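You operate a simulated robot arm through the tools that you are given. There is no shell and no other tool.

Carry out the task below with a simulated robot arm. There is one attempt and no reset: what you move stays moved.

JOB
The alarm names a dead port: move its lead to port P5.
Fine: clear the alarm, start P5, and put the orange stopper in the dead port.

Only the result counts: the job must be done as asked and must still hold three seconds after the hand-in. Knocking over, shifting, dropping, spilling or breaking anything else fails it. Lids that push on must go on centred and level and be pressed home; caps that screw on are set level and turned clockwise until they are tight.

ROBOT AND FRAMES
A 7-joint arm with a fingered hand, fixed in place. Base frame: the origin is on the floor under the middle of its stand, x ahead of it, y to its left, z up; the work surface is at about z = 78. Units: cm, rad, N and s.
It reaches about 102.3 cm from its shoulder. Its first joint turns from -2.897 to 2.897 rad. Payload 4 kg.
The TCP is the grasp point between the finger pads, 3 cm short of the fingertips. In the tool frame z runs along the fingers and y along their closing line. The gripper opens to 10.4 cm; its body begins 3.5 cm behind the TCP. The gripper is a hand of 4 fingers: y runs from the thumb to the fingers, the wrist lies at [-1.5, -11.3, -19] in the tool frame.
Orientation is told as [roll, pitch, yaw] about the base's x, y, z axes, in that order, counted from this pose: with the fingers straight down and the wrist toward the robot, the tool's x, y and z point along [0, 1, 0], [1, 0, 0] and [0, 0, -1] of the base frame.

CONTROLS
- The arm moves only by the tool step_arm. Its argument "rows" is a list of rows, each a list of 2 entries, a list of its own where there are three numbers: the turn, a rotation vector about the base's x, y, z in rad, then the shift along the base's x, y, z in cm. In form: [[[wx, wy, wz], [dx, dy, dz]], ...]. A call has 1 to 20 rows; each row is the pose to reach, as a shift and turn from the pose commanded when the call began. Each row takes 0.2 s and may step no farther than 5 cm and 0.15 rad from the row before; otherwise, the whole call is refused. A pose out of reach is approached as far as the arm can. The call stops where the force on the tool passes 40 N (or 10 N more than at its start, if that is more) or the arm is blocked; 0.2 s more then pass. In this call time passes only in rows, and 0.2 s behind the last. The reply holds the time, the measured pose of the TCP, the force on the tool along the base axes, the opening and the grip force, in the units named above and with some noise, with the torque about the TCP (base axes, N m) and any sound that the robot's microphone picked up.
- Cameras (640 x 400 px; columns grow to the right, rows downward): "scene" is fixed at [21.87, 49.93, 138.33]; the picture's right is [-0.33, -0.94, 0.00], its down [-0.37, 0.13, -0.92] and it looks along [0.87, -0.30, -0.39] (base axes); focal length 315 px, centre (320, 200). "wrist" rides on the gripper at [6.1, -9.2, -13] in the tool frame; the picture's right is [-0.81, 0.28, -0.52], its down [-0.53, -0.71, 0.46] and it looks along [-0.24, 0.64, 0.72] (tool axes); focal length 275 px, centre (320, 200). There is no depth. A picture from a camera that has moved, and an enlarged one, comes with that camera's place and axes in the base frame and with its lens.
- snapshot(camera): a new picture of that camera. No time passes.
- curl_fingers(index, middle, ring, thumb_bend, thumb_turn): sets how far each is bent, from 0 (flat) to 1 (curled in); at 0.3 the hand is open as for a grip, at 0.7 the pads meet at the TCP. One left out holds its place. A second passes; each finger stops where it meets its share of the squeeze, and holds until it gets a number again. It is the only way to open and close the hand. It gives what a move gives, with no picture; readings hold the bend of each and the force on the fingers (four entries, about 0 where the hand has none), thumb and palm. thumb_turn goes from beside the hand (0) to across from the fingers (1), as for a grip.
- close_up(camera, box): a new picture of the part [left, top, right, bottom] of that camera's present view, enlarged. No time passes.
- finish_job(): hands the job in; it is judged then, once.

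Places have to be worked out from the pictures, the camera data and where the tool is seen. Open the gripper and draw the arm clear of the work before you hand the job in, unless the task says otherwise.

The tools are called after "Call:" as name(argument=value, ...) on one line, values as JSON. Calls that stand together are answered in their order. step_arm: Moves the arm, as the interface text tells. Its arguments: {"type":"object","properties":{"rows":{"type":"array","items":{"type":"array"}}},"required":["rows"]} The other tools are called the same way: curl_fingers (index, middle, ring, thumb_bend, thumb_turn) moves the fingers one by one; snapshot (camera) takes a picture; close_up (camera, box) takes an enlarged picture of a part of a camera's view; finish_job () hands the job in.

At the start:

```text
clock: 0.0
ee_pos: [54.93, 17.23, 127.13]
ee_rot: [-0.001, 0.0, 0.0]
wrist_force: [-0.9, 0.2, -0.1]
ft_torque: [-0.01, 0.01, 0.02]
grip_width: 10.35
grasp_force: 0.0
shape: jaw
bend: [0.3, 0.3, 0.3, 0.3, 0.98]
finger forces: [0.0, 0.1, 0.1, 0.0, 0.1, 0.1]
```

scene: 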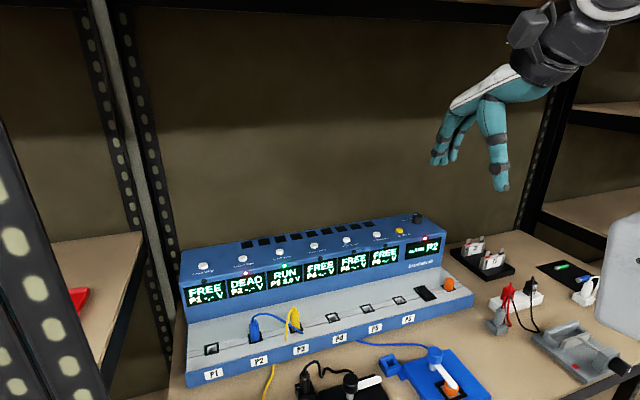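
wrist: 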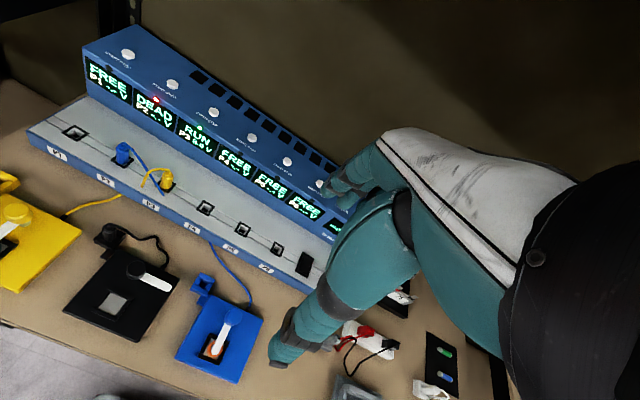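

The alarm panel seems to read P2, with P2 marked DEAD and a blue lead plugged in there. I'll enlarge the views to read the labels and details.

Call:
close_up(camera="scene", box=[170, 200, 330, 300])

Call:
close_up(camera="scene", box=[320, 200, 480, 300])

Call:
close_up(camera="scene", box=[170, 300, 330, 400])

Call:
close_up(camera="scene", box=[320, 280, 500, 400])

Call:
close_up(camera="wrist", box=[20, 100, 180, 200])

Call:
close_up(camera="wrist", box=[160, 160, 340, 290])

```text
4.00 times, centred on (250, 250) of scene
camera zoom: at [21.87, 49.93, 138.33], right [-0.33, -0.94, 0.0], down [-0.37, 0.13, -0.92], along [0.87, -0.3, -0.39], focal length 1261 px, centre (600, 0)
```

zoom: 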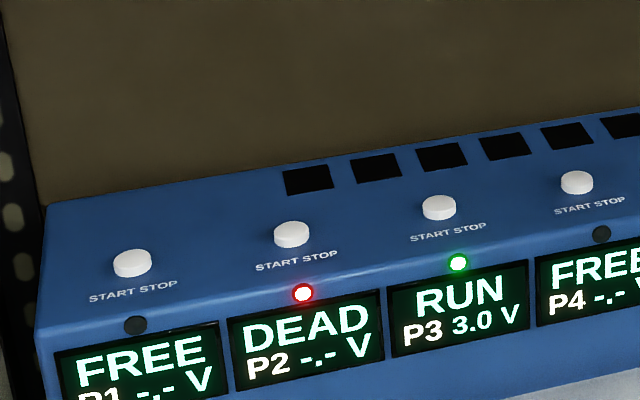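

```text
4.00 times, centred on (400, 250) of scene
camera zoom: at [21.87, 49.93, 138.33], right [-0.33, -0.94, 0.0], down [-0.37, 0.13, -0.92], along [0.87, -0.3, -0.39], focal length 1261 px, centre (0, 0)
```

zoom: 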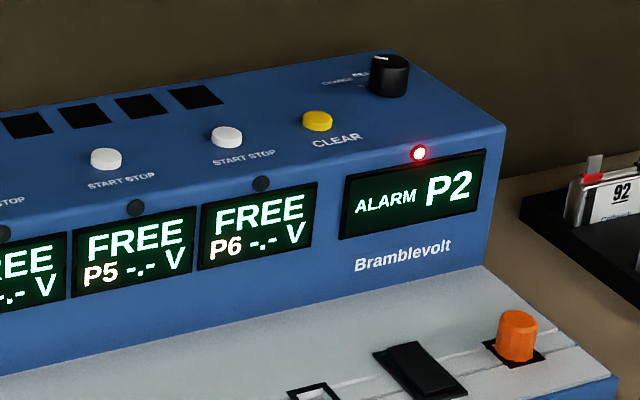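

```text
4.00 times, centred on (250, 350) of scene
camera zoom: at [21.87, 49.93, 138.33], right [-0.33, -0.94, 0.0], down [-0.37, 0.13, -0.92], along [0.87, -0.3, -0.39], focal length 1261 px, centre (600, -400)
```

zoom: 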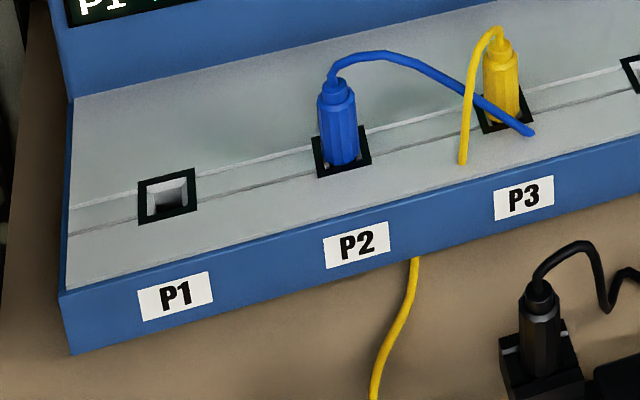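

```text
3.33 times, centred on (410, 340) of scene
camera zoom: at [21.87, 49.93, 138.33], right [-0.33, -0.94, 0.0], down [-0.37, 0.13, -0.92], along [0.87, -0.3, -0.39], focal length 1051 px, centre (20, -267)
```

zoom: 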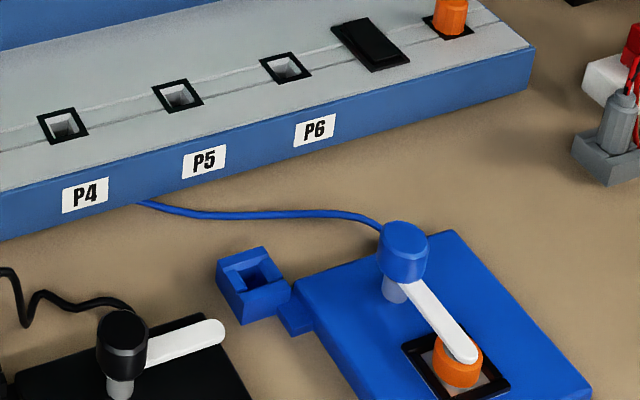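

```text
4.00 times, centred on (100, 150) of wrist
camera zoom: at [45.69, 23.37, 140.18], right [0.28, -0.81, 0.52], down [-0.71, -0.53, -0.46], along [0.64, -0.24, -0.72], focal length 1101 px, centre (1200, 400)
```

zoom: 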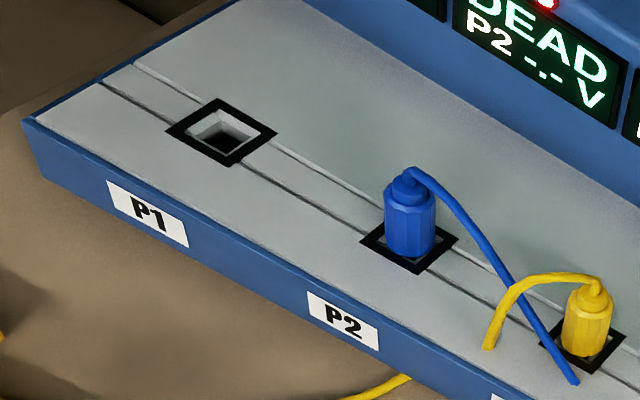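

```text
3.08 times, centred on (250, 225) of wrist
camera zoom: at [45.69, 23.37, 140.18], right [0.28, -0.81, 0.52], down [-0.71, -0.53, -0.46], along [0.64, -0.24, -0.72], focal length 847 px, centre (535, 123)
```

zoom: 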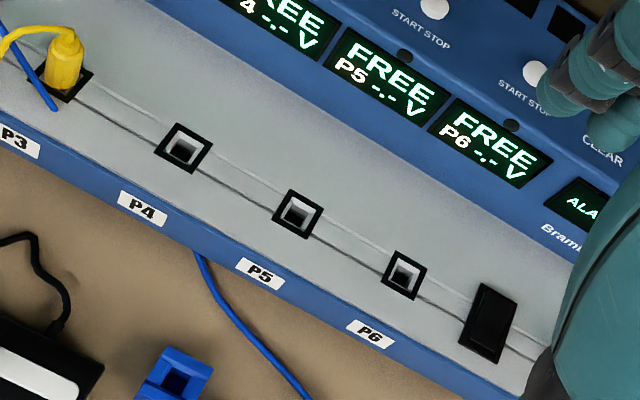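

The alarm reads P2 and the blue lead is in P2. By triangulation, the P2 plug is near (75.8, 46.4), P5 near (76.4, 18.8), the stopper near (75.8, -5.2), with the deck at z≈82.6 and the buttons at about x=90.2, z≈94.8. Next I look at the hand's shape and the rest of the bench.

Call:
close_up(camera="scene", box=[410, 40, 570, 200])

Call:
close_up(camera="wrist", box=[260, 120, 500, 370])

Call:
close_up(camera="scene", box=[380, 200, 500, 275])

Call:
close_up(camera="scene", box=[230, 300, 310, 350])

```text
2.50 times, centred on (490, 120) of scene
camera zoom: at [21.87, 49.93, 138.33], right [-0.33, -0.94, 0.0], down [-0.37, 0.13, -0.92], along [0.87, -0.3, -0.39], focal length 788 px, centre (-105, 400)
```

zoom: 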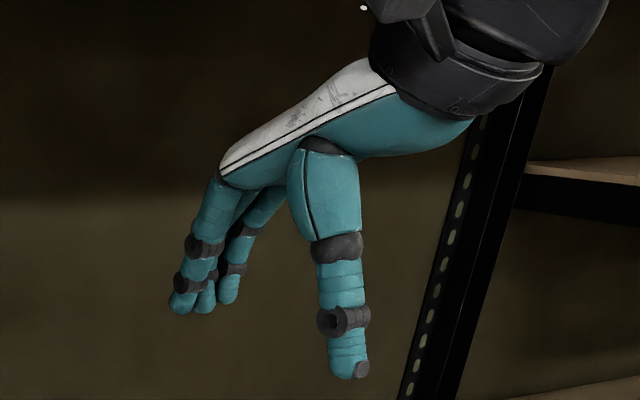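

```text
1.60 times, centred on (380, 245) of wrist
camera zoom: at [45.69, 23.37, 140.18], right [0.28, -0.81, 0.52], down [-0.71, -0.53, -0.46], along [0.64, -0.24, -0.72], focal length 440 px, centre (224, 128)
```

zoom: 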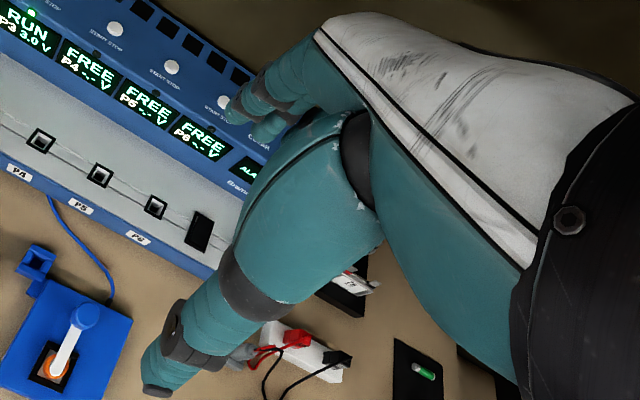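

```text
5.33 times, centred on (440, 238) of scene
camera zoom: at [21.87, 49.93, 138.33], right [-0.33, -0.94, 0.0], down [-0.37, 0.13, -0.92], along [0.87, -0.3, -0.39], focal length 1682 px, centre (-320, 0)
```

zoom: 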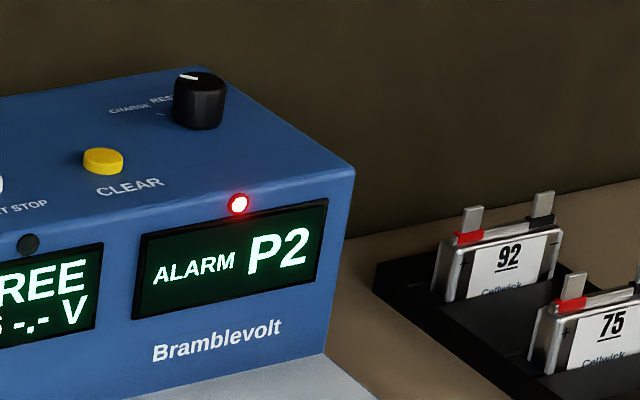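

```text
8.00 times, centred on (270, 325) of scene
camera zoom: at [21.87, 49.93, 138.33], right [-0.33, -0.94, 0.0], down [-0.37, 0.13, -0.92], along [0.87, -0.3, -0.39], focal length 2522 px, centre (720, -800)
```

zoom: 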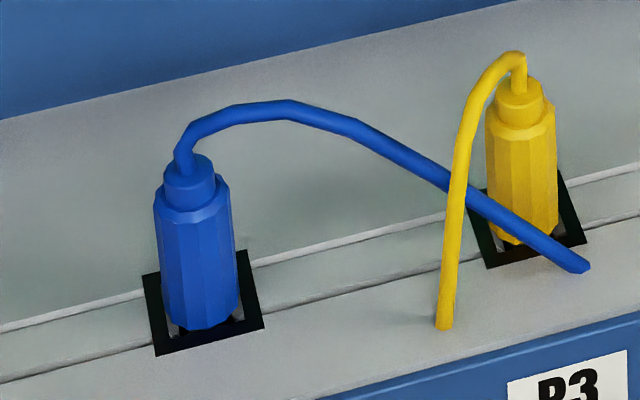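

The hand shows the index finger roughly in line with the thumb at the TCP, and the middle and ring fingers beside it toward -y. I move to a point above and a little in front of the P2 plug, keeping high, to refine the view.

Call:
step_arm(rows=[[[0, 0, 0], [1.5, 2.9, -1.5]], [[0, 0, 0], [3, 5.8, -3]], [[0, 0, 0], [4.5, 8.7, -4.5]], [[0, 0, 0], [6, 11.6, -6]], [[0, 0, 0], [7.5, 14.5, -7.5]], [[0, 0, 0], [9, 17.4, -9]], [[0, 0, 0], [10.5, 20.3, -10.5]], [[0, 0, 0], [12, 23.2, -12]], [[0, 0, 0], [13.5, 26.1, -13.5]], [[0, 0, 0], [15, 29, -15]]])

```text
clock: 2.2
ee_pos: [69.79, 46.01, 112.19]
ee_rot: [0.001, -0.001, 0.0]
wrist_force: [-0.7, -0.2, -0.3]
ft_torque: [0.01, -0.01, -0.03]
grip_width: 10.37
grasp_force: 0.0
shape: jaw
bend: [0.3, 0.3, 0.3, 0.3, 0.98]
finger forces: [0.0, 0.0, 0.1, 0.0, 0.1, 0.1]
```

The arm reached (69.8, 46.0, 112.2) freely. I take new pictures to place the plug relative to the hand.

Call:
snapshot(camera="scene")

Call:
snapshot(camera="wrist")

```text
taken
```

scene: 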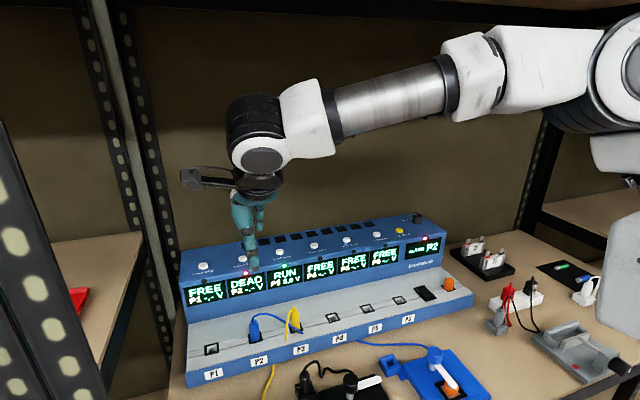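

```text
taken
camera wrist: at [60.61, 52.33, 125.23], right [0.27, -0.81, 0.52], down [-0.71, -0.53, -0.46], along [0.65, -0.24, -0.72], focal length 275 px, centre (320, 200)
```

wrist: 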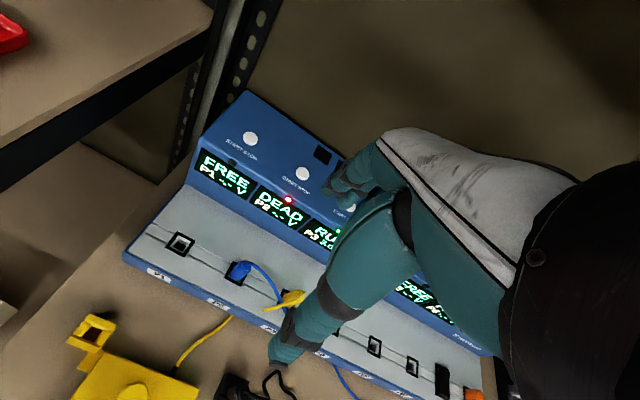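

I enlarge the wrist view around P2 and P1 for a more accurate fix.

Call:
close_up(camera="wrist", box=[150, 215, 310, 315])

Call:
close_up(camera="scene", box=[190, 160, 310, 280])

```text
4.00 times, centred on (230, 265) of wrist
camera zoom: at [60.61, 52.33, 125.23], right [0.27, -0.81, 0.52], down [-0.71, -0.53, -0.46], along [0.65, -0.24, -0.72], focal length 1101 px, centre (680, -60)
```

zoom: 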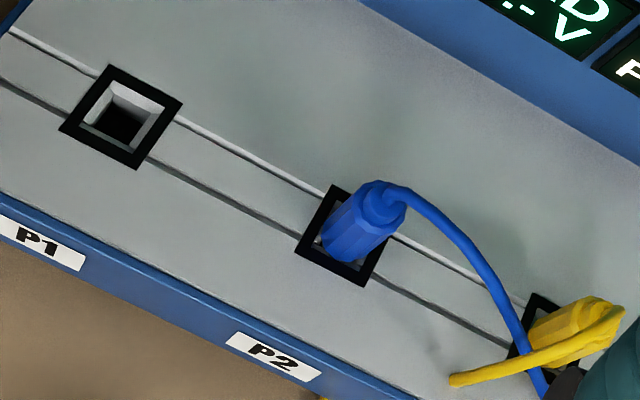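

```text
3.33 times, centred on (250, 220) of scene
camera zoom: at [21.87, 49.93, 138.33], right [-0.33, -0.94, 0.0], down [-0.37, 0.13, -0.92], along [0.87, -0.3, -0.39], focal length 1051 px, centre (553, 133)
```

zoom: 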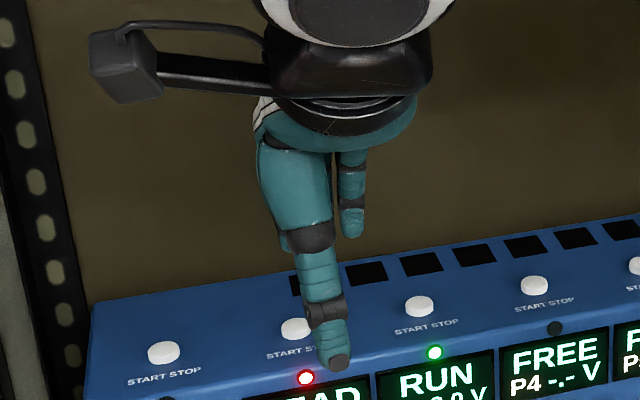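

The port line comes out at x≈76.6, with P2 at y≈46.4, the deck at z≈82.5, and the plug body reaching z≈86 with its neck at about 87.5. I move over the plug to z≈96, clear of the 94 cm high housing, and check alignment.

Call:
step_arm(rows=[[[0, 0, 0], [2.2, 0.05, -4]], [[0, 0, 0], [4.4, 0.1, -8]], [[0, 0, 0], [6.6, 0.15, -12]], [[0, 0, 0], [6.7, 0.15, -16]]])

Call:
snapshot(camera="wrist")

Call:
close_up(camera="scene", box=[190, 230, 350, 370])

```text
clock: 3.2
ee_pos: [76.75, 46.3, 96.06]
ee_rot: [0.001, 0.001, 0.001]
wrist_force: [-0.2, -0.3, 0.0]
ft_torque: [0.0, 0.01, 0.01]
grip_width: 10.36
grasp_force: 0.0
shape: jaw
bend: [0.3, 0.3, 0.3, 0.3, 0.98]
finger forces: [0.0, 0.0, 0.0, 0.0, 0.0, 0.0]
```

```text
taken
camera wrist: at [67.48, 52.56, 109.17], right [0.27, -0.81, 0.52], down [-0.71, -0.53, -0.46], along [0.65, -0.24, -0.72], focal length 275 px, centre (320, 200)
```

wrist: 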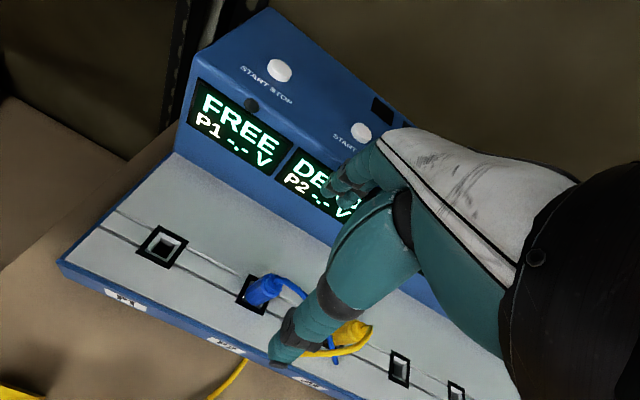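

```text
2.86 times, centred on (270, 300) of scene
camera zoom: at [21.87, 49.93, 138.33], right [-0.33, -0.94, 0.0], down [-0.37, 0.13, -0.92], along [0.87, -0.3, -0.39], focal length 901 px, centre (463, -86)
```

zoom: 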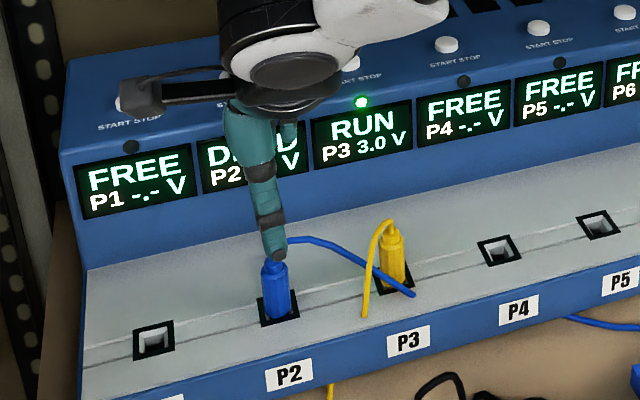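

The hand hangs over P2, with port centres again at about x=76.6, y≈46.4. I lower it around the plug in steps to about z=86.2 and watch for contact.

Call:
step_arm(rows=[[[0, 0, 0], [0, 0, -2.5]], [[0, 0, 0], [0, 0, -5]], [[0, 0, 0], [0, 0, -7]], [[0, 0, 0], [0, 0, -8.2]], [[0, 0, 0], [0, 0, -9]], [[0, 0, 0], [0, 0, -9.5]], [[0, 0, 0], [0, 0, -9.8]]])

Call:
snapshot(camera="wrist")

Call:
close_up(camera="scene", box=[190, 230, 350, 370])

```text
clock: 4.8
ee_pos: [76.5, 46.35, 86.28]
ee_rot: [0.0, 0.001, 0.0]
wrist_force: [-0.9, 0.2, 0.0]
ft_torque: [-0.01, 0.01, -0.02]
grip_width: 10.37
grasp_force: 0.0
shape: jaw
bend: [0.3, 0.3, 0.3, 0.3, 0.98]
finger forces: [0.1, 0.0, 0.1, 0.0, 0.0, 0.0]
```

```text
taken
camera wrist: at [67.44, 52.53, 99.36], right [0.27, -0.81, 0.52], down [-0.71, -0.53, -0.46], along [0.64, -0.24, -0.72], focal length 275 px, centre (320, 200)
```

wrist: 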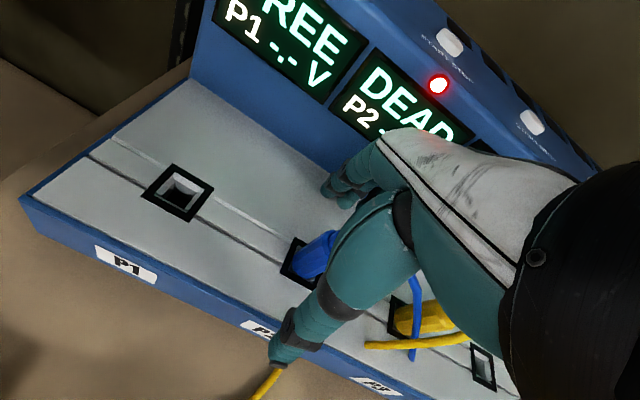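

```text
2.86 times, centred on (270, 300) of scene
camera zoom: at [21.87, 49.93, 138.33], right [-0.33, -0.94, 0.0], down [-0.37, 0.13, -0.92], along [0.87, -0.3, -0.39], focal length 901 px, centre (463, -86)
```

zoom: 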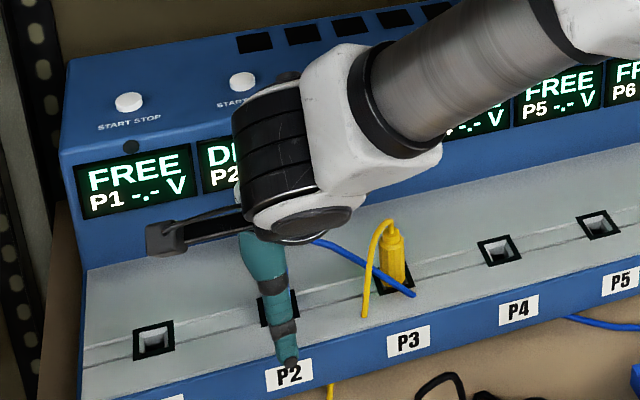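

TCP is at (76.5, 46.35, 86.3) with no contact, and the P2 frame centre re-measures at (76.5, 46.25), so the plug is centred. I partly close the thumb, index and middle fingers, leaving the ring finger open.

Call:
curl_fingers(index=0.54, middle=0.54, thumb_bend=0.54)

Call:
snapshot(camera="wrist")

```text
clock: 5.8
ee_pos: [76.54, 46.3, 86.36]
ee_rot: [0.001, -0.002, 0.0]
wrist_force: [4.1, 0.4, 17.5]
ft_torque: [-0.14, -0.77, 0.05]
grip_width: 4.21
grasp_force: 9.7
shape: fingers
bend: [0.54, 0.49, 0.3, 0.54, 0.98]
finger forces: [0.1, 18.4, 0.0, 0.0, 0.0, 0.1]
```

```text
taken
camera wrist: at [67.43, 52.52, 99.51], right [0.27, -0.81, 0.52], down [-0.71, -0.53, -0.46], along [0.65, -0.24, -0.72], focal length 275 px, centre (320, 200)
```

wrist: 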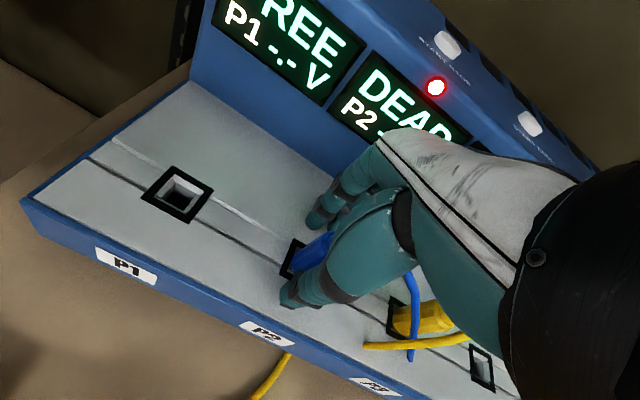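

The middle finger (18 N, upward force at the wrist) has touched the deck since it reaches lower than the others. I open it again, raise the hand 0.7 cm, then close again.

Call:
curl_fingers(middle=0.35)

Call:
step_arm(rows=[[[0, 0, 0], [0, 0, 0.4]], [[0, 0, 0], [0, 0, 0.7]]])

Call:
curl_fingers(middle=0.54)

```text
clock: 6.8
ee_pos: [76.52, 46.29, 86.37]
ee_rot: [0.003, -0.002, 0.001]
wrist_force: [0.1, 0.2, 19.5]
ft_torque: [0.18, -0.6, -0.02]
grip_width: 4.26
grasp_force: 9.2
shape: fingers
bend: [0.54, 0.35, 0.3, 0.54, 0.98]
finger forces: [18.9, 0.0, 0.1, 0.0, 0.0, 0.0]
```

```text
clock: 7.4
ee_pos: [76.49, 46.36, 86.89]
ee_rot: [-0.003, 0.003, 0.001]
wrist_force: [0.0, 0.2, 0.9]
ft_torque: [0.04, 0.02, 0.02]
grip_width: 4.21
grasp_force: 0.1
shape: fingers
bend: [0.54, 0.35, 0.3, 0.54, 0.98]
finger forces: [0.0, 0.0, 0.0, 0.1, 0.0, 0.1]
```

```text
clock: 8.4
ee_pos: [76.49, 46.32, 86.81]
ee_rot: [-0.001, -0.001, 0.0]
wrist_force: [0.0, 0.8, 0.5]
ft_torque: [0.03, 0.04, 0.0]
grip_width: 4.21
grasp_force: 0.0
shape: fingers
bend: [0.54, 0.54, 0.3, 0.54, 0.98]
finger forces: [0.0, 0.0, 0.1, 0.0, 0.1, 0.1]
```

Now at z≈86.85 both fingers are free of the deck with 4.2 cm opening. I continue closing on the plug.

Call:
curl_fingers(index=0.6, middle=0.6, thumb_bend=0.6)

Call:
snapshot(camera="wrist")

```text
clock: 9.4
ee_pos: [76.58, 46.41, 86.86]
ee_rot: [0.0, -0.001, 0.0]
wrist_force: [0.1, -0.3, -0.1]
ft_torque: [0.0, 0.04, -0.02]
grip_width: 2.66
grasp_force: 0.1
shape: fingers
bend: [0.6, 0.6, 0.3, 0.6, 0.98]
finger forces: [0.1, 0.0, 0.1, 0.0, 0.0, 0.1]
```

```text
taken
camera wrist: at [67.39, 52.53, 100.04], right [0.28, -0.81, 0.52], down [-0.71, -0.53, -0.46], along [0.64, -0.24, -0.72], focal length 275 px, centre (320, 200)
```

wrist: 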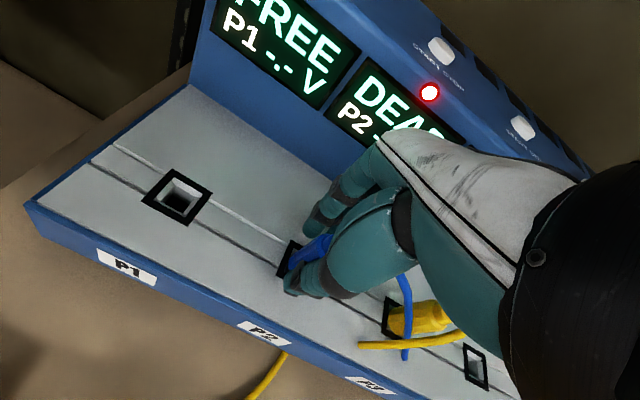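

The fingers straddle the plug at 2.66 cm with no contact yet, so the plug is centred. I close firmly.

Call:
curl_fingers(index=0.7, middle=0.7, thumb_bend=0.7)

Call:
close_up(camera="wrist", box=[240, 170, 440, 310])

```text
clock: 10.4
ee_pos: [76.62, 46.35, 86.95]
ee_rot: [0.001, -0.001, 0.0]
wrist_force: [-0.6, -0.4, -0.6]
ft_torque: [-0.01, -0.03, -0.01]
grip_width: 1.32
grasp_force: 3.9
shape: fingers
bend: [0.66, 0.68, 0.3, 0.65, 0.97]
finger forces: [2.8, 1.5, 0.0, 0.0, 4.2, 0.1]
```

```text
2.86 times, centred on (340, 240) of wrist
camera zoom: at [67.39, 52.53, 100.04], right [0.28, -0.81, 0.52], down [-0.71, -0.53, -0.46], along [0.64, -0.24, -0.72], focal length 786 px, centre (263, 86)
```

zoom: 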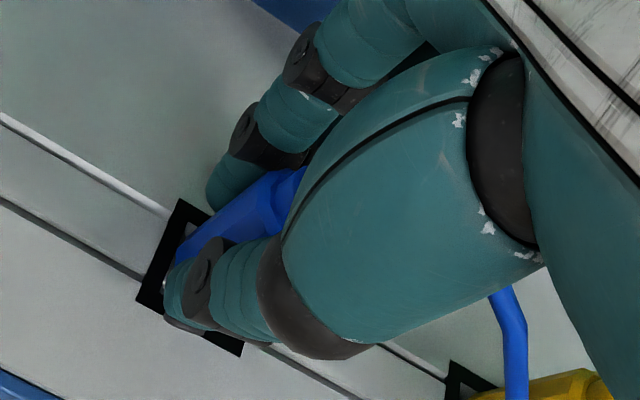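

The plug is pinched (thumb 4.2 N against index 2.8 and middle 1.5). I tighten the grip further before pulling.

Call:
curl_fingers(index=0.85, middle=0.85, thumb_bend=0.8)

```text
clock: 11.4
ee_pos: [76.59, 46.4, 86.97]
ee_rot: [-0.001, 0.0, 0.0]
wrist_force: [-0.1, 0.7, -2.1]
ft_torque: [0.0, 0.03, -0.02]
grip_width: 0.99
grasp_force: 12.9
shape: fingers
bend: [0.72, 0.85, 0.3, 0.69, 0.94]
finger forces: [9.6, 2.2, 0.1, 0.1, 13.4, 0.0]
```

The grip is about 13 N, but the middle finger has curled further than the index. I check how the fingers sit on the plug.

Call:
close_up(camera="wrist", box=[240, 170, 440, 310])

Call:
close_up(camera="scene", box=[230, 280, 330, 350])

```text
2.86 times, centred on (340, 240) of wrist
camera zoom: at [67.39, 52.54, 100.06], right [0.28, -0.81, 0.52], down [-0.71, -0.53, -0.46], along [0.64, -0.24, -0.72], focal length 786 px, centre (263, 86)
```

zoom: 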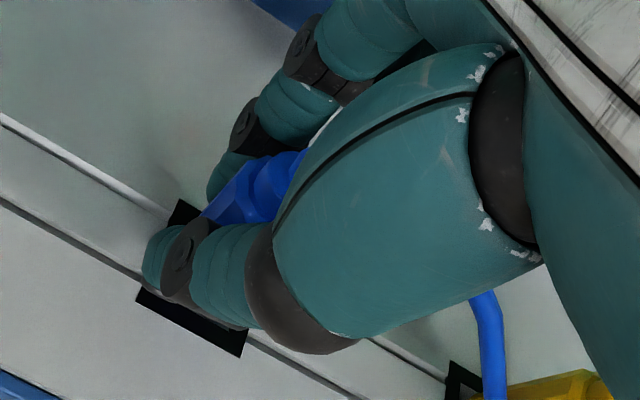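

```text
5.71 times, centred on (280, 315) of scene
camera zoom: at [21.87, 49.93, 138.33], right [-0.33, -0.94, 0.0], down [-0.37, 0.13, -0.92], along [0.87, -0.3, -0.39], focal length 1802 px, centre (549, -457)
```

zoom: 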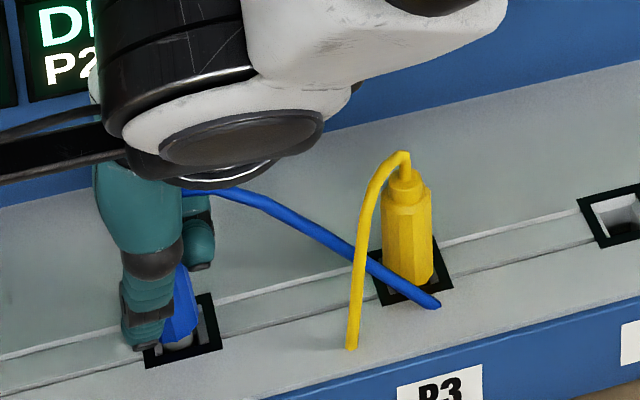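

The middle finger has slipped to the plug's -y flank and seems to tilt it toward +y. I reopen to 0.58 and check the plug before gripping differently.

Call:
curl_fingers(index=0.56, middle=0.5, thumb_bend=0.56, thumb_turn=1.0)

Call:
close_up(camera="wrist", box=[240, 180, 400, 280])

Call:
close_up(camera="scene", box=[224, 285, 304, 335])

```text
clock: 12.4
ee_pos: [76.54, 46.2, 86.91]
ee_rot: [0.0, 0.0, 0.001]
wrist_force: [1.0, -0.4, 0.3]
ft_torque: [-0.04, -0.02, -0.01]
grip_width: 3.56
grasp_force: 0.0
shape: fingers
bend: [0.56, 0.5, 0.3, 0.56, 1.0]
finger forces: [0.0, 0.0, 0.0, 0.0, 0.0, 0.1]
```

```text
4.00 times, centred on (320, 230) of wrist
camera zoom: at [67.39, 52.53, 100.04], right [0.28, -0.81, 0.52], down [-0.71, -0.53, -0.46], along [0.64, -0.24, -0.72], focal length 1101 px, centre (320, 80)
```

zoom: 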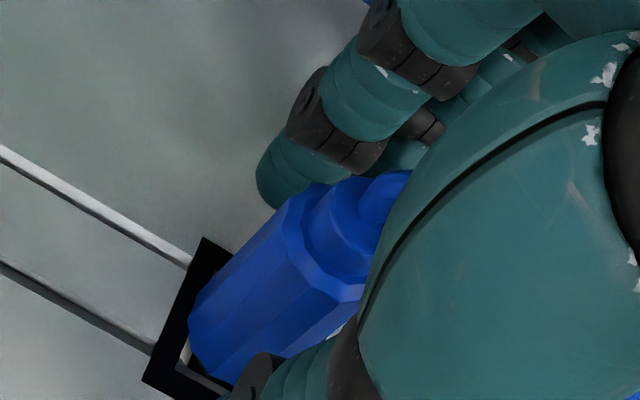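

```text
8.00 times, centred on (264, 310) of scene
camera zoom: at [21.87, 49.93, 138.33], right [-0.33, -0.94, 0.0], down [-0.37, 0.13, -0.92], along [0.87, -0.3, -0.39], focal length 2522 px, centre (768, -680)
```

zoom: 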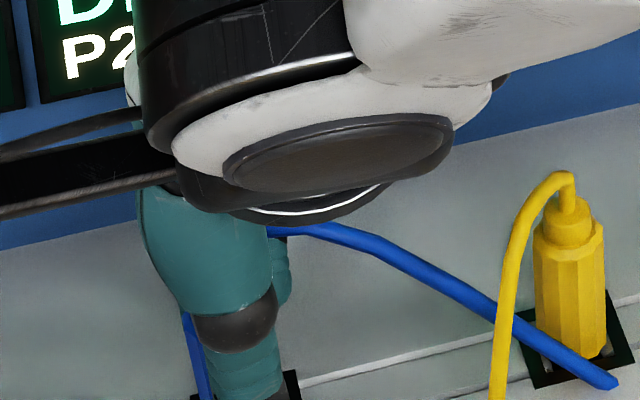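

The plug looks free again; I check whether it still stands upright and seated in P2.

Call:
close_up(camera="scene", box=[224, 305, 304, 355])

Call:
close_up(camera="wrist", box=[260, 210, 340, 260])

```text
8.00 times, centred on (264, 330) of scene
camera zoom: at [21.87, 49.93, 138.33], right [-0.33, -0.94, 0.0], down [-0.37, 0.13, -0.92], along [0.87, -0.3, -0.39], focal length 2522 px, centre (768, -840)
```

zoom: 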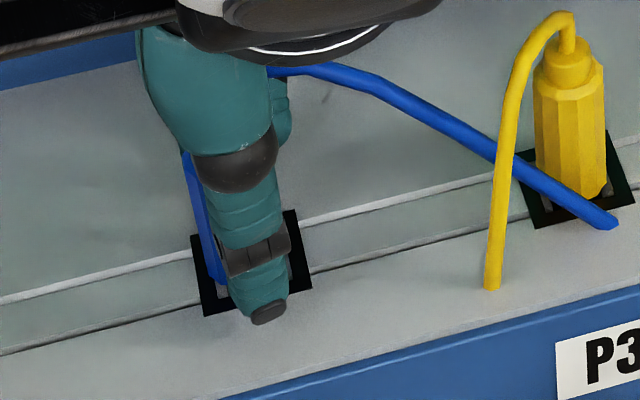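

```text
8.00 times, centred on (300, 235) of wrist
camera zoom: at [67.39, 52.53, 100.04], right [0.28, -0.81, 0.52], down [-0.71, -0.53, -0.46], along [0.64, -0.24, -0.72], focal length 2202 px, centre (480, -80)
```

zoom: 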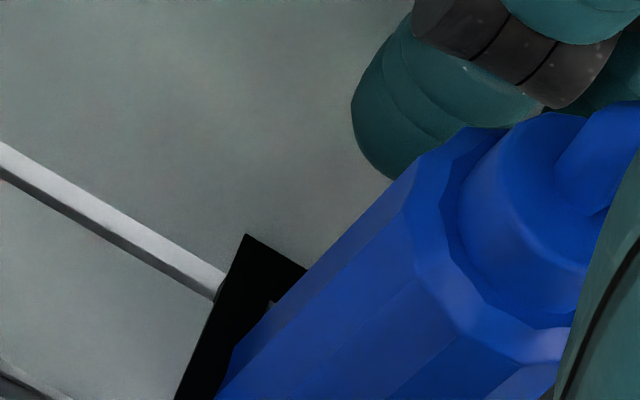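

The plug leans with its top about 0.5 cm toward +y. Centring it in the groove between the index (x_tool≈+0.4) and middle (≈-1.1) fingers should straighten it, so I shift the hand 0.5 cm in +y and close gently.

Call:
step_arm(rows=[[[0, 0, 0], [0, 0.25, 0]], [[0, 0, 0], [0, 0.5, 0]]])

Call:
curl_fingers(index=0.66, middle=0.66, thumb_bend=0.62)

Call:
close_up(camera="scene", box=[224, 305, 304, 355])

Call:
close_up(camera="wrist", box=[240, 180, 400, 280])

```text
clock: 13.0
ee_pos: [76.55, 46.77, 86.99]
ee_rot: [-0.001, 0.0, -0.001]
wrist_force: [-0.6, 0.5, 0.2]
ft_torque: [-0.02, 0.01, -0.03]
grip_width: 3.6
grasp_force: 0.0
shape: fingers
bend: [0.56, 0.5, 0.3, 0.56, 1.0]
finger forces: [0.0, 0.0, 0.0, 0.0, 0.0, 0.0]
```

```text
clock: 14.0
ee_pos: [76.53, 46.89, 86.88]
ee_rot: [0.0, 0.002, -0.002]
wrist_force: [0.0, 1.0, -0.2]
ft_torque: [-0.01, -0.02, -0.01]
grip_width: 1.68
grasp_force: 0.5
shape: fingers
bend: [0.66, 0.66, 0.3, 0.62, 1.0]
finger forces: [0.1, 0.2, 0.0, 0.0, 0.2, 0.0]
```

```text
8.00 times, centred on (264, 330) of scene
camera zoom: at [21.87, 49.93, 138.33], right [-0.33, -0.94, 0.0], down [-0.37, 0.13, -0.92], along [0.87, -0.3, -0.39], focal length 2522 px, centre (768, -840)
```

zoom: 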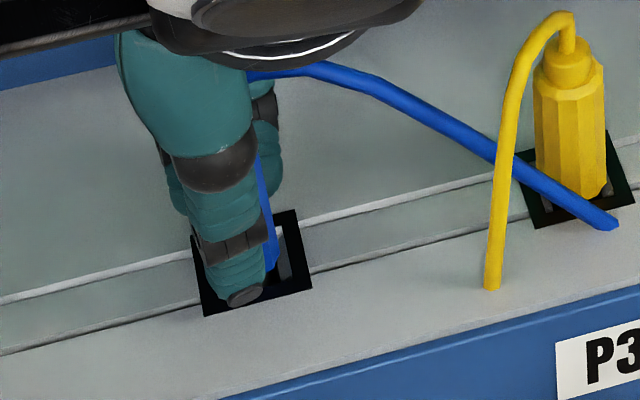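

```text
4.00 times, centred on (320, 230) of wrist
camera zoom: at [67.4, 53.05, 100.06], right [0.28, -0.81, 0.52], down [-0.71, -0.53, -0.46], along [0.64, -0.24, -0.72], focal length 1101 px, centre (320, 80)
```

zoom: 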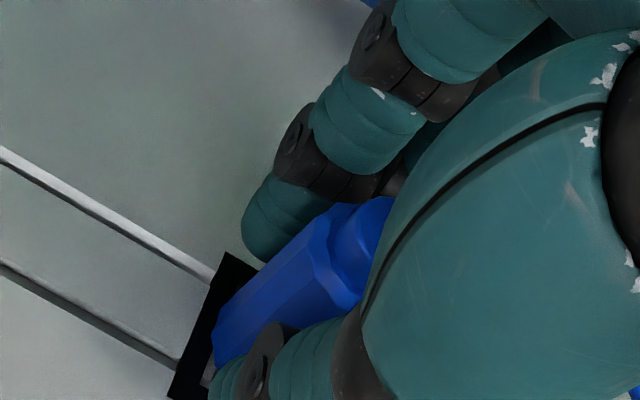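

Contact is now balanced (0.1–0.2 N on each finger). I squeeze further in even steps and watch the finger bends.

Call:
curl_fingers(index=0.7, middle=0.7, thumb_bend=0.68)

Call:
close_up(camera="scene", box=[224, 305, 304, 355])

Call:
close_up(camera="wrist", box=[240, 180, 400, 280])

```text
clock: 15.0
ee_pos: [76.53, 46.82, 86.94]
ee_rot: [-0.001, -0.002, 0.001]
wrist_force: [0.1, -0.7, 0.0]
ft_torque: [-0.03, 0.01, 0.03]
grip_width: 1.39
grasp_force: 4.4
shape: fingers
bend: [0.67, 0.68, 0.3, 0.63, 1.0]
finger forces: [2.0, 2.1, 0.1, 0.0, 4.1, 0.0]
```

```text
8.00 times, centred on (264, 330) of scene
camera zoom: at [21.87, 49.93, 138.33], right [-0.33, -0.94, 0.0], down [-0.37, 0.13, -0.92], along [0.87, -0.3, -0.39], focal length 2522 px, centre (768, -840)
```

zoom: 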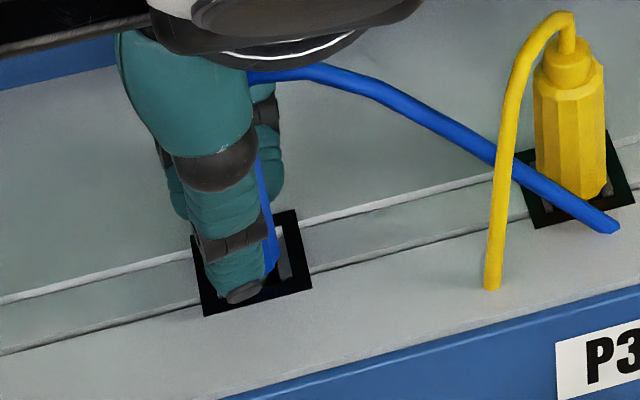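

```text
4.00 times, centred on (320, 230) of wrist
camera zoom: at [67.4, 53.05, 100.05], right [0.28, -0.81, 0.52], down [-0.71, -0.53, -0.46], along [0.64, -0.24, -0.72], focal length 1101 px, centre (320, 80)
```

zoom: 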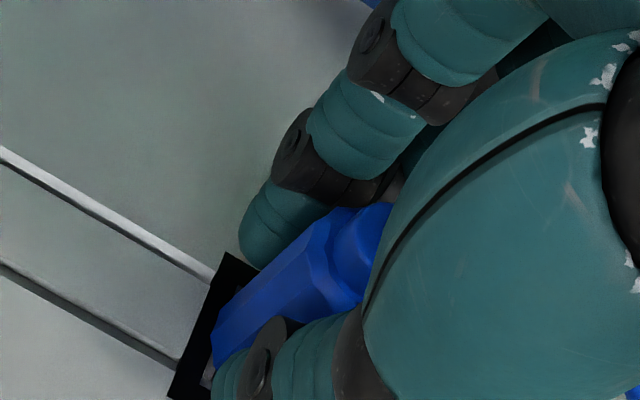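

Balanced tripod: index 2.0, middle 2.1, thumb 4.1 N. I tighten a step more in the same proportion.

Call:
curl_fingers(index=0.74, middle=0.75, thumb_bend=0.72)

Call:
close_up(camera="scene", box=[224, 305, 304, 355])

Call:
close_up(camera="wrist", box=[240, 180, 400, 280])

```text
clock: 16.0
ee_pos: [76.52, 46.86, 86.93]
ee_rot: [0.0, -0.001, 0.0]
wrist_force: [-1.0, -1.0, -1.4]
ft_torque: [-0.08, 0.0, 0.0]
grip_width: 1.26
grasp_force: 12.2
shape: fingers
bend: [0.73, 0.73, 0.3, 0.63, 1.0]
finger forces: [5.2, 7.6, 0.1, 0.0, 11.4, 0.0]
```

```text
8.00 times, centred on (264, 330) of scene
camera zoom: at [21.87, 49.93, 138.33], right [-0.33, -0.94, 0.0], down [-0.37, 0.13, -0.92], along [0.87, -0.3, -0.39], focal length 2522 px, centre (768, -840)
```

zoom: 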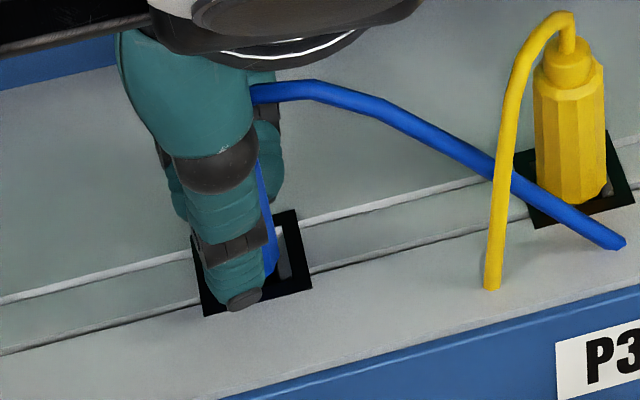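

```text
4.00 times, centred on (320, 230) of wrist
camera zoom: at [67.41, 53.04, 100.06], right [0.27, -0.81, 0.52], down [-0.71, -0.53, -0.46], along [0.64, -0.24, -0.72], focal length 1101 px, centre (320, 80)
```

zoom: 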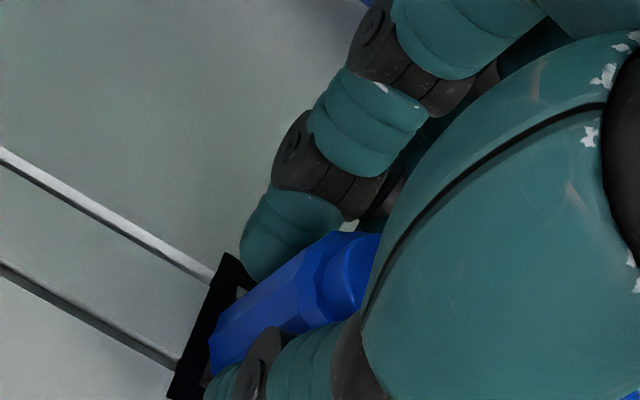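

The extra finger curl pushed the plug's top toward the thumb (-x). I back the fingers off slightly and push more with the thumb to bring it upright.

Call:
curl_fingers(index=0.7, middle=0.71, thumb_bend=0.76)

Call:
close_up(camera="scene", box=[224, 305, 304, 355])

Call:
close_up(camera="wrist", box=[240, 180, 400, 280])

```text
clock: 17.0
ee_pos: [76.48, 46.74, 86.91]
ee_rot: [0.001, -0.001, 0.0]
wrist_force: [-1.5, -1.4, 2.0]
ft_torque: [-0.06, 0.05, 0.05]
grip_width: 1.27
grasp_force: 10.0
shape: fingers
bend: [0.66, 0.66, 0.3, 0.67, 1.0]
finger forces: [3.7, 6.0, 0.0, 0.0, 10.7, 0.0]
```

```text
8.00 times, centred on (264, 330) of scene
camera zoom: at [21.87, 49.93, 138.33], right [-0.33, -0.94, 0.0], down [-0.37, 0.13, -0.92], along [0.87, -0.3, -0.39], focal length 2522 px, centre (768, -840)
```

zoom: 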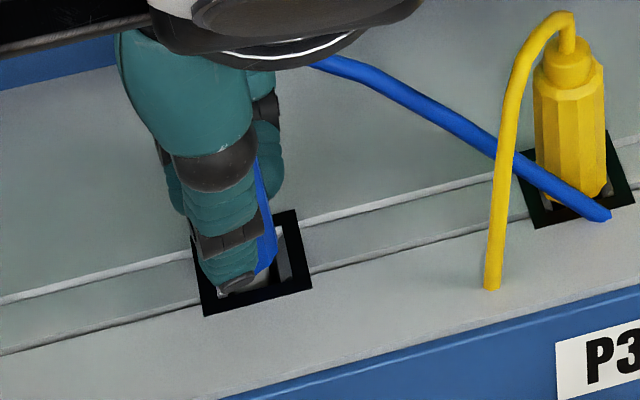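

```text
4.00 times, centred on (320, 230) of wrist
camera zoom: at [67.39, 53.04, 100.07], right [0.28, -0.81, 0.52], down [-0.71, -0.53, -0.46], along [0.64, -0.24, -0.72], focal length 1101 px, centre (320, 80)
```

zoom: 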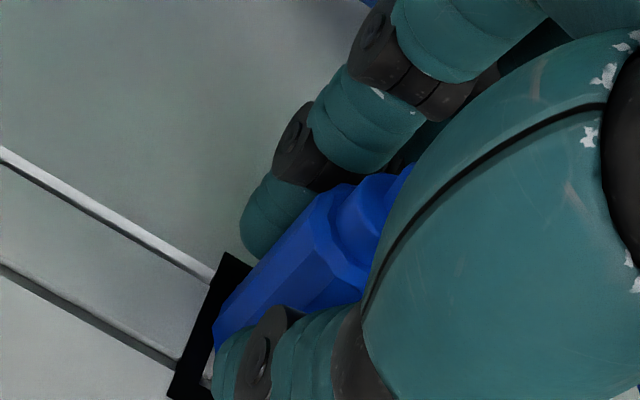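

Comparing with the projected upright axis, the previous grip was closer to upright in x, and the remaining lean is about 0.12 rad toward +y. I return to near that grip, then nudge the hand -y slightly to reduce the lean.

Call:
curl_fingers(index=0.73, middle=0.74, thumb_bend=0.73)

Call:
step_arm(rows=[[[0, 0, 0], [0, -0.2, 0]], [[0, 0, 0], [0, -0.4, 0]]])

Call:
close_up(camera="scene", box=[224, 305, 304, 355])

Call:
close_up(camera="wrist", box=[240, 180, 400, 280])

```text
clock: 18.0
ee_pos: [76.61, 46.87, 86.89]
ee_rot: [0.0, 0.0, 0.001]
wrist_force: [-0.7, -1.1, -0.7]
ft_torque: [-0.06, 0.04, -0.01]
grip_width: 1.24
grasp_force: 12.2
shape: fingers
bend: [0.72, 0.72, 0.3, 0.65, 1.0]
finger forces: [5.8, 6.7, 0.0, 0.0, 11.6, 0.0]
```

```text
clock: 18.6
ee_pos: [76.56, 46.48, 86.99]
ee_rot: [0.001, 0.001, -0.001]
wrist_force: [-0.9, 0.9, 0.2]
ft_torque: [0.1, 0.03, -0.02]
grip_width: 1.22
grasp_force: 11.2
shape: fingers
bend: [0.72, 0.72, 0.3, 0.65, 1.0]
finger forces: [6.8, 5.3, 0.1, 0.0, 11.5, 0.0]
```

```text
8.00 times, centred on (264, 330) of scene
camera zoom: at [21.87, 49.93, 138.33], right [-0.33, -0.94, 0.0], down [-0.37, 0.13, -0.92], along [0.87, -0.3, -0.39], focal length 2522 px, centre (768, -840)
```

zoom: 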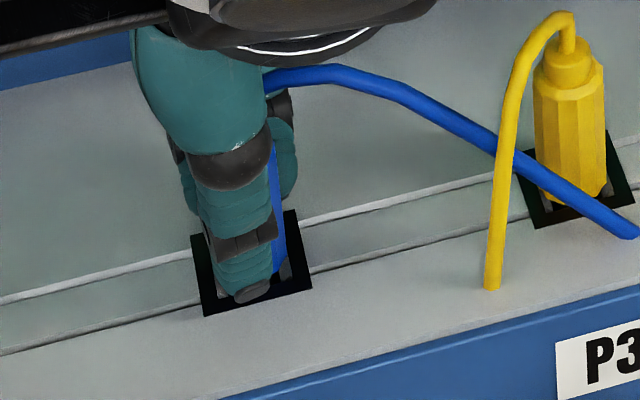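

```text
4.00 times, centred on (320, 230) of wrist
camera zoom: at [67.37, 52.66, 100.09], right [0.28, -0.81, 0.52], down [-0.71, -0.53, -0.46], along [0.64, -0.24, -0.72], focal length 1101 px, centre (320, 80)
```

zoom: 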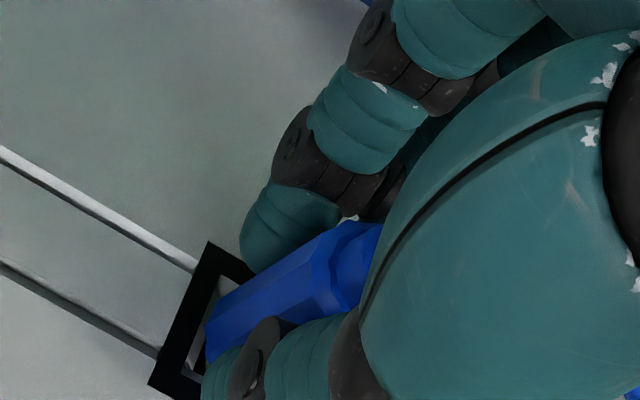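

The lean is nearly gone (edge slope 0.117 vs 0.06 upright) with a balanced 11 N grip. I nudge 0.15 cm more, then pull straight up slowly.

Call:
step_arm(rows=[[[0, 0, 0], [0, -0.15, 0]], [[0, 0, 0], [0, -0.15, 0.3]], [[0, 0, 0], [0, -0.15, 0.6]], [[0, 0, 0], [0, -0.15, 0.9]], [[0, 0, 0], [0, -0.15, 1.2]]])

Call:
close_up(camera="scene", box=[224, 305, 304, 355])

Call:
close_up(camera="wrist", box=[240, 180, 400, 280])

```text
clock: 19.8
ee_pos: [76.56, 46.36, 88.28]
ee_rot: [-0.002, -0.001, -0.001]
wrist_force: [0.0, 0.0, -1.3]
ft_torque: [0.02, 0.0, -0.06]
grip_width: 1.23
grasp_force: 12.7
shape: fingers
bend: [0.72, 0.72, 0.3, 0.64, 1.0]
finger forces: [6.2, 7.6, 0.0, 0.0, 11.6, 0.0]
```

```text
8.00 times, centred on (264, 330) of scene
camera zoom: at [21.87, 49.93, 138.33], right [-0.33, -0.94, 0.0], down [-0.37, 0.13, -0.92], along [0.87, -0.3, -0.39], focal length 2522 px, centre (768, -840)
```

zoom: 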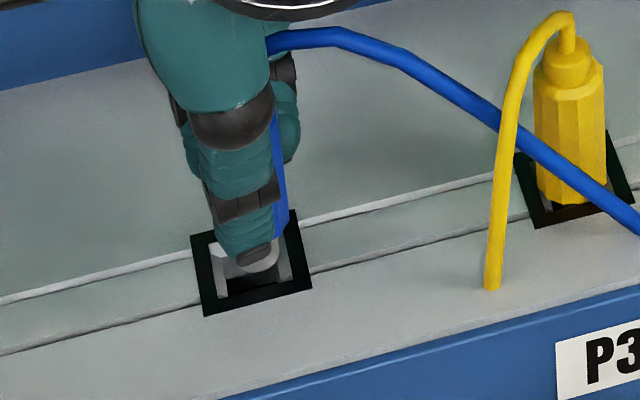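

```text
4.00 times, centred on (320, 230) of wrist
camera zoom: at [67.4, 52.49, 101.33], right [0.28, -0.81, 0.52], down [-0.71, -0.53, -0.46], along [0.65, -0.24, -0.72], focal length 1101 px, centre (320, 80)
```

zoom: 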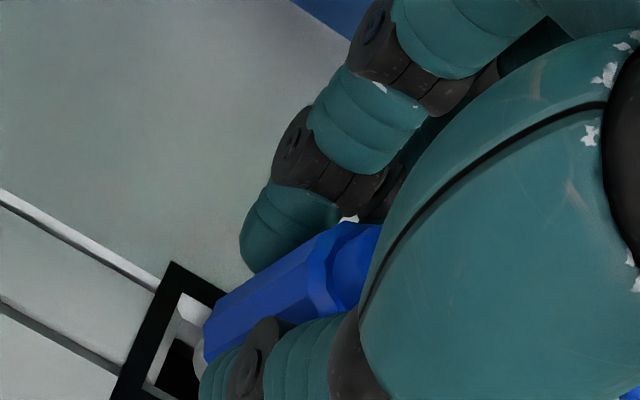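

The plug comes up easily with the hand (about 1.3 N). I raise it further, well clear of the socket, and inspect how it sits in the grip.

Call:
step_arm(rows=[[[0, 0, 0], [0, 0, 0.6]], [[0, 0, 0], [0, 0, 1.4]], [[0, 0, 0], [0, 0, 2.6]], [[0, 0, 0], [0, 0, 4]], [[0, 0, 0], [0, 0, 6]], [[0, 0, 0], [0, 0, 8]]])

Call:
snapshot(camera="scene")

Call:
snapshot(camera="wrist")

Call:
close_up(camera="scene", box=[214, 255, 310, 315])

Call:
close_up(camera="wrist", box=[240, 180, 400, 280])

```text
clock: 21.2
ee_pos: [76.63, 46.16, 96.08]
ee_rot: [-0.003, -0.002, -0.001]
wrist_force: [0.0, -0.2, -1.1]
ft_torque: [-0.01, 0.03, -0.01]
grip_width: 1.2
grasp_force: 12.6
shape: fingers
bend: [0.72, 0.72, 0.3, 0.64, 1.0]
finger forces: [6.1, 7.6, 0.0, 0.1, 11.4, 0.1]
```

```text
taken
```

scene: 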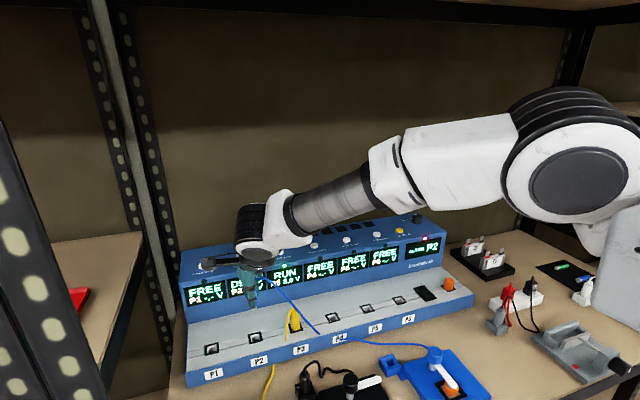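

```text
taken
camera wrist: at [67.54, 52.36, 109.16], right [0.27, -0.81, 0.52], down [-0.71, -0.53, -0.45], along [0.64, -0.25, -0.72], focal length 275 px, centre (320, 200)
```

wrist: 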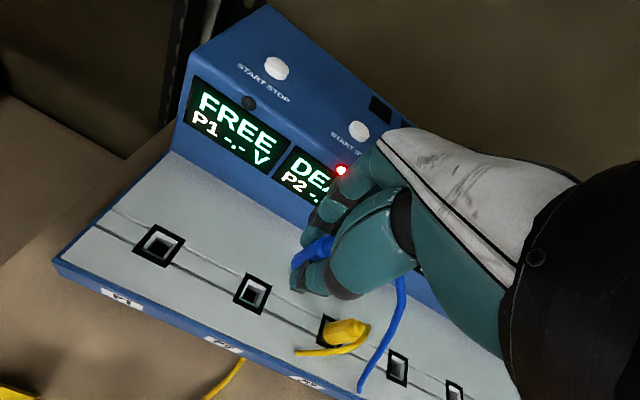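

```text
6.67 times, centred on (262, 285) of scene
camera zoom: at [21.87, 49.93, 138.33], right [-0.33, -0.94, 0.0], down [-0.37, 0.13, -0.92], along [0.87, -0.3, -0.39], focal length 2102 px, centre (707, -367)
```

zoom: 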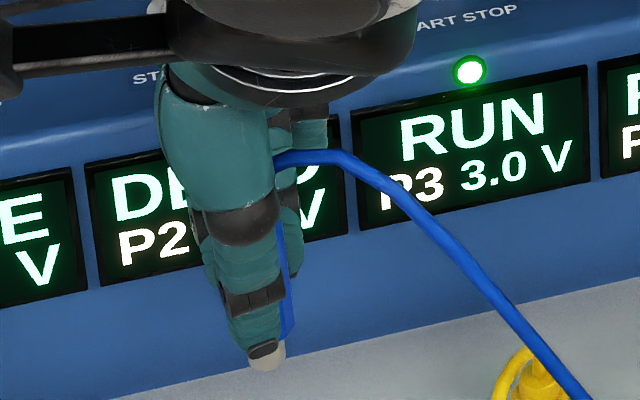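

```text
4.00 times, centred on (320, 230) of wrist
camera zoom: at [67.54, 52.36, 109.16], right [0.27, -0.81, 0.52], down [-0.71, -0.53, -0.45], along [0.64, -0.25, -0.72], focal length 1101 px, centre (320, 80)
```

zoom: 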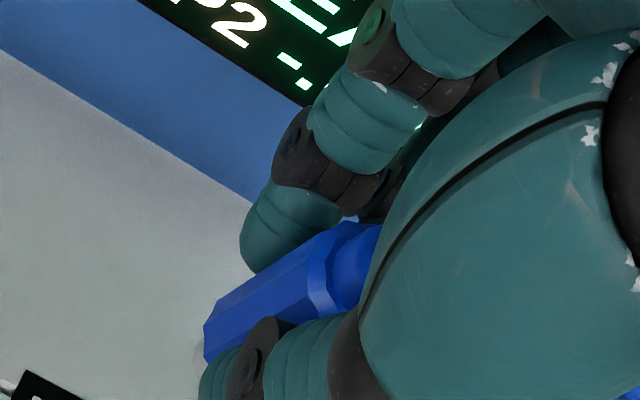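

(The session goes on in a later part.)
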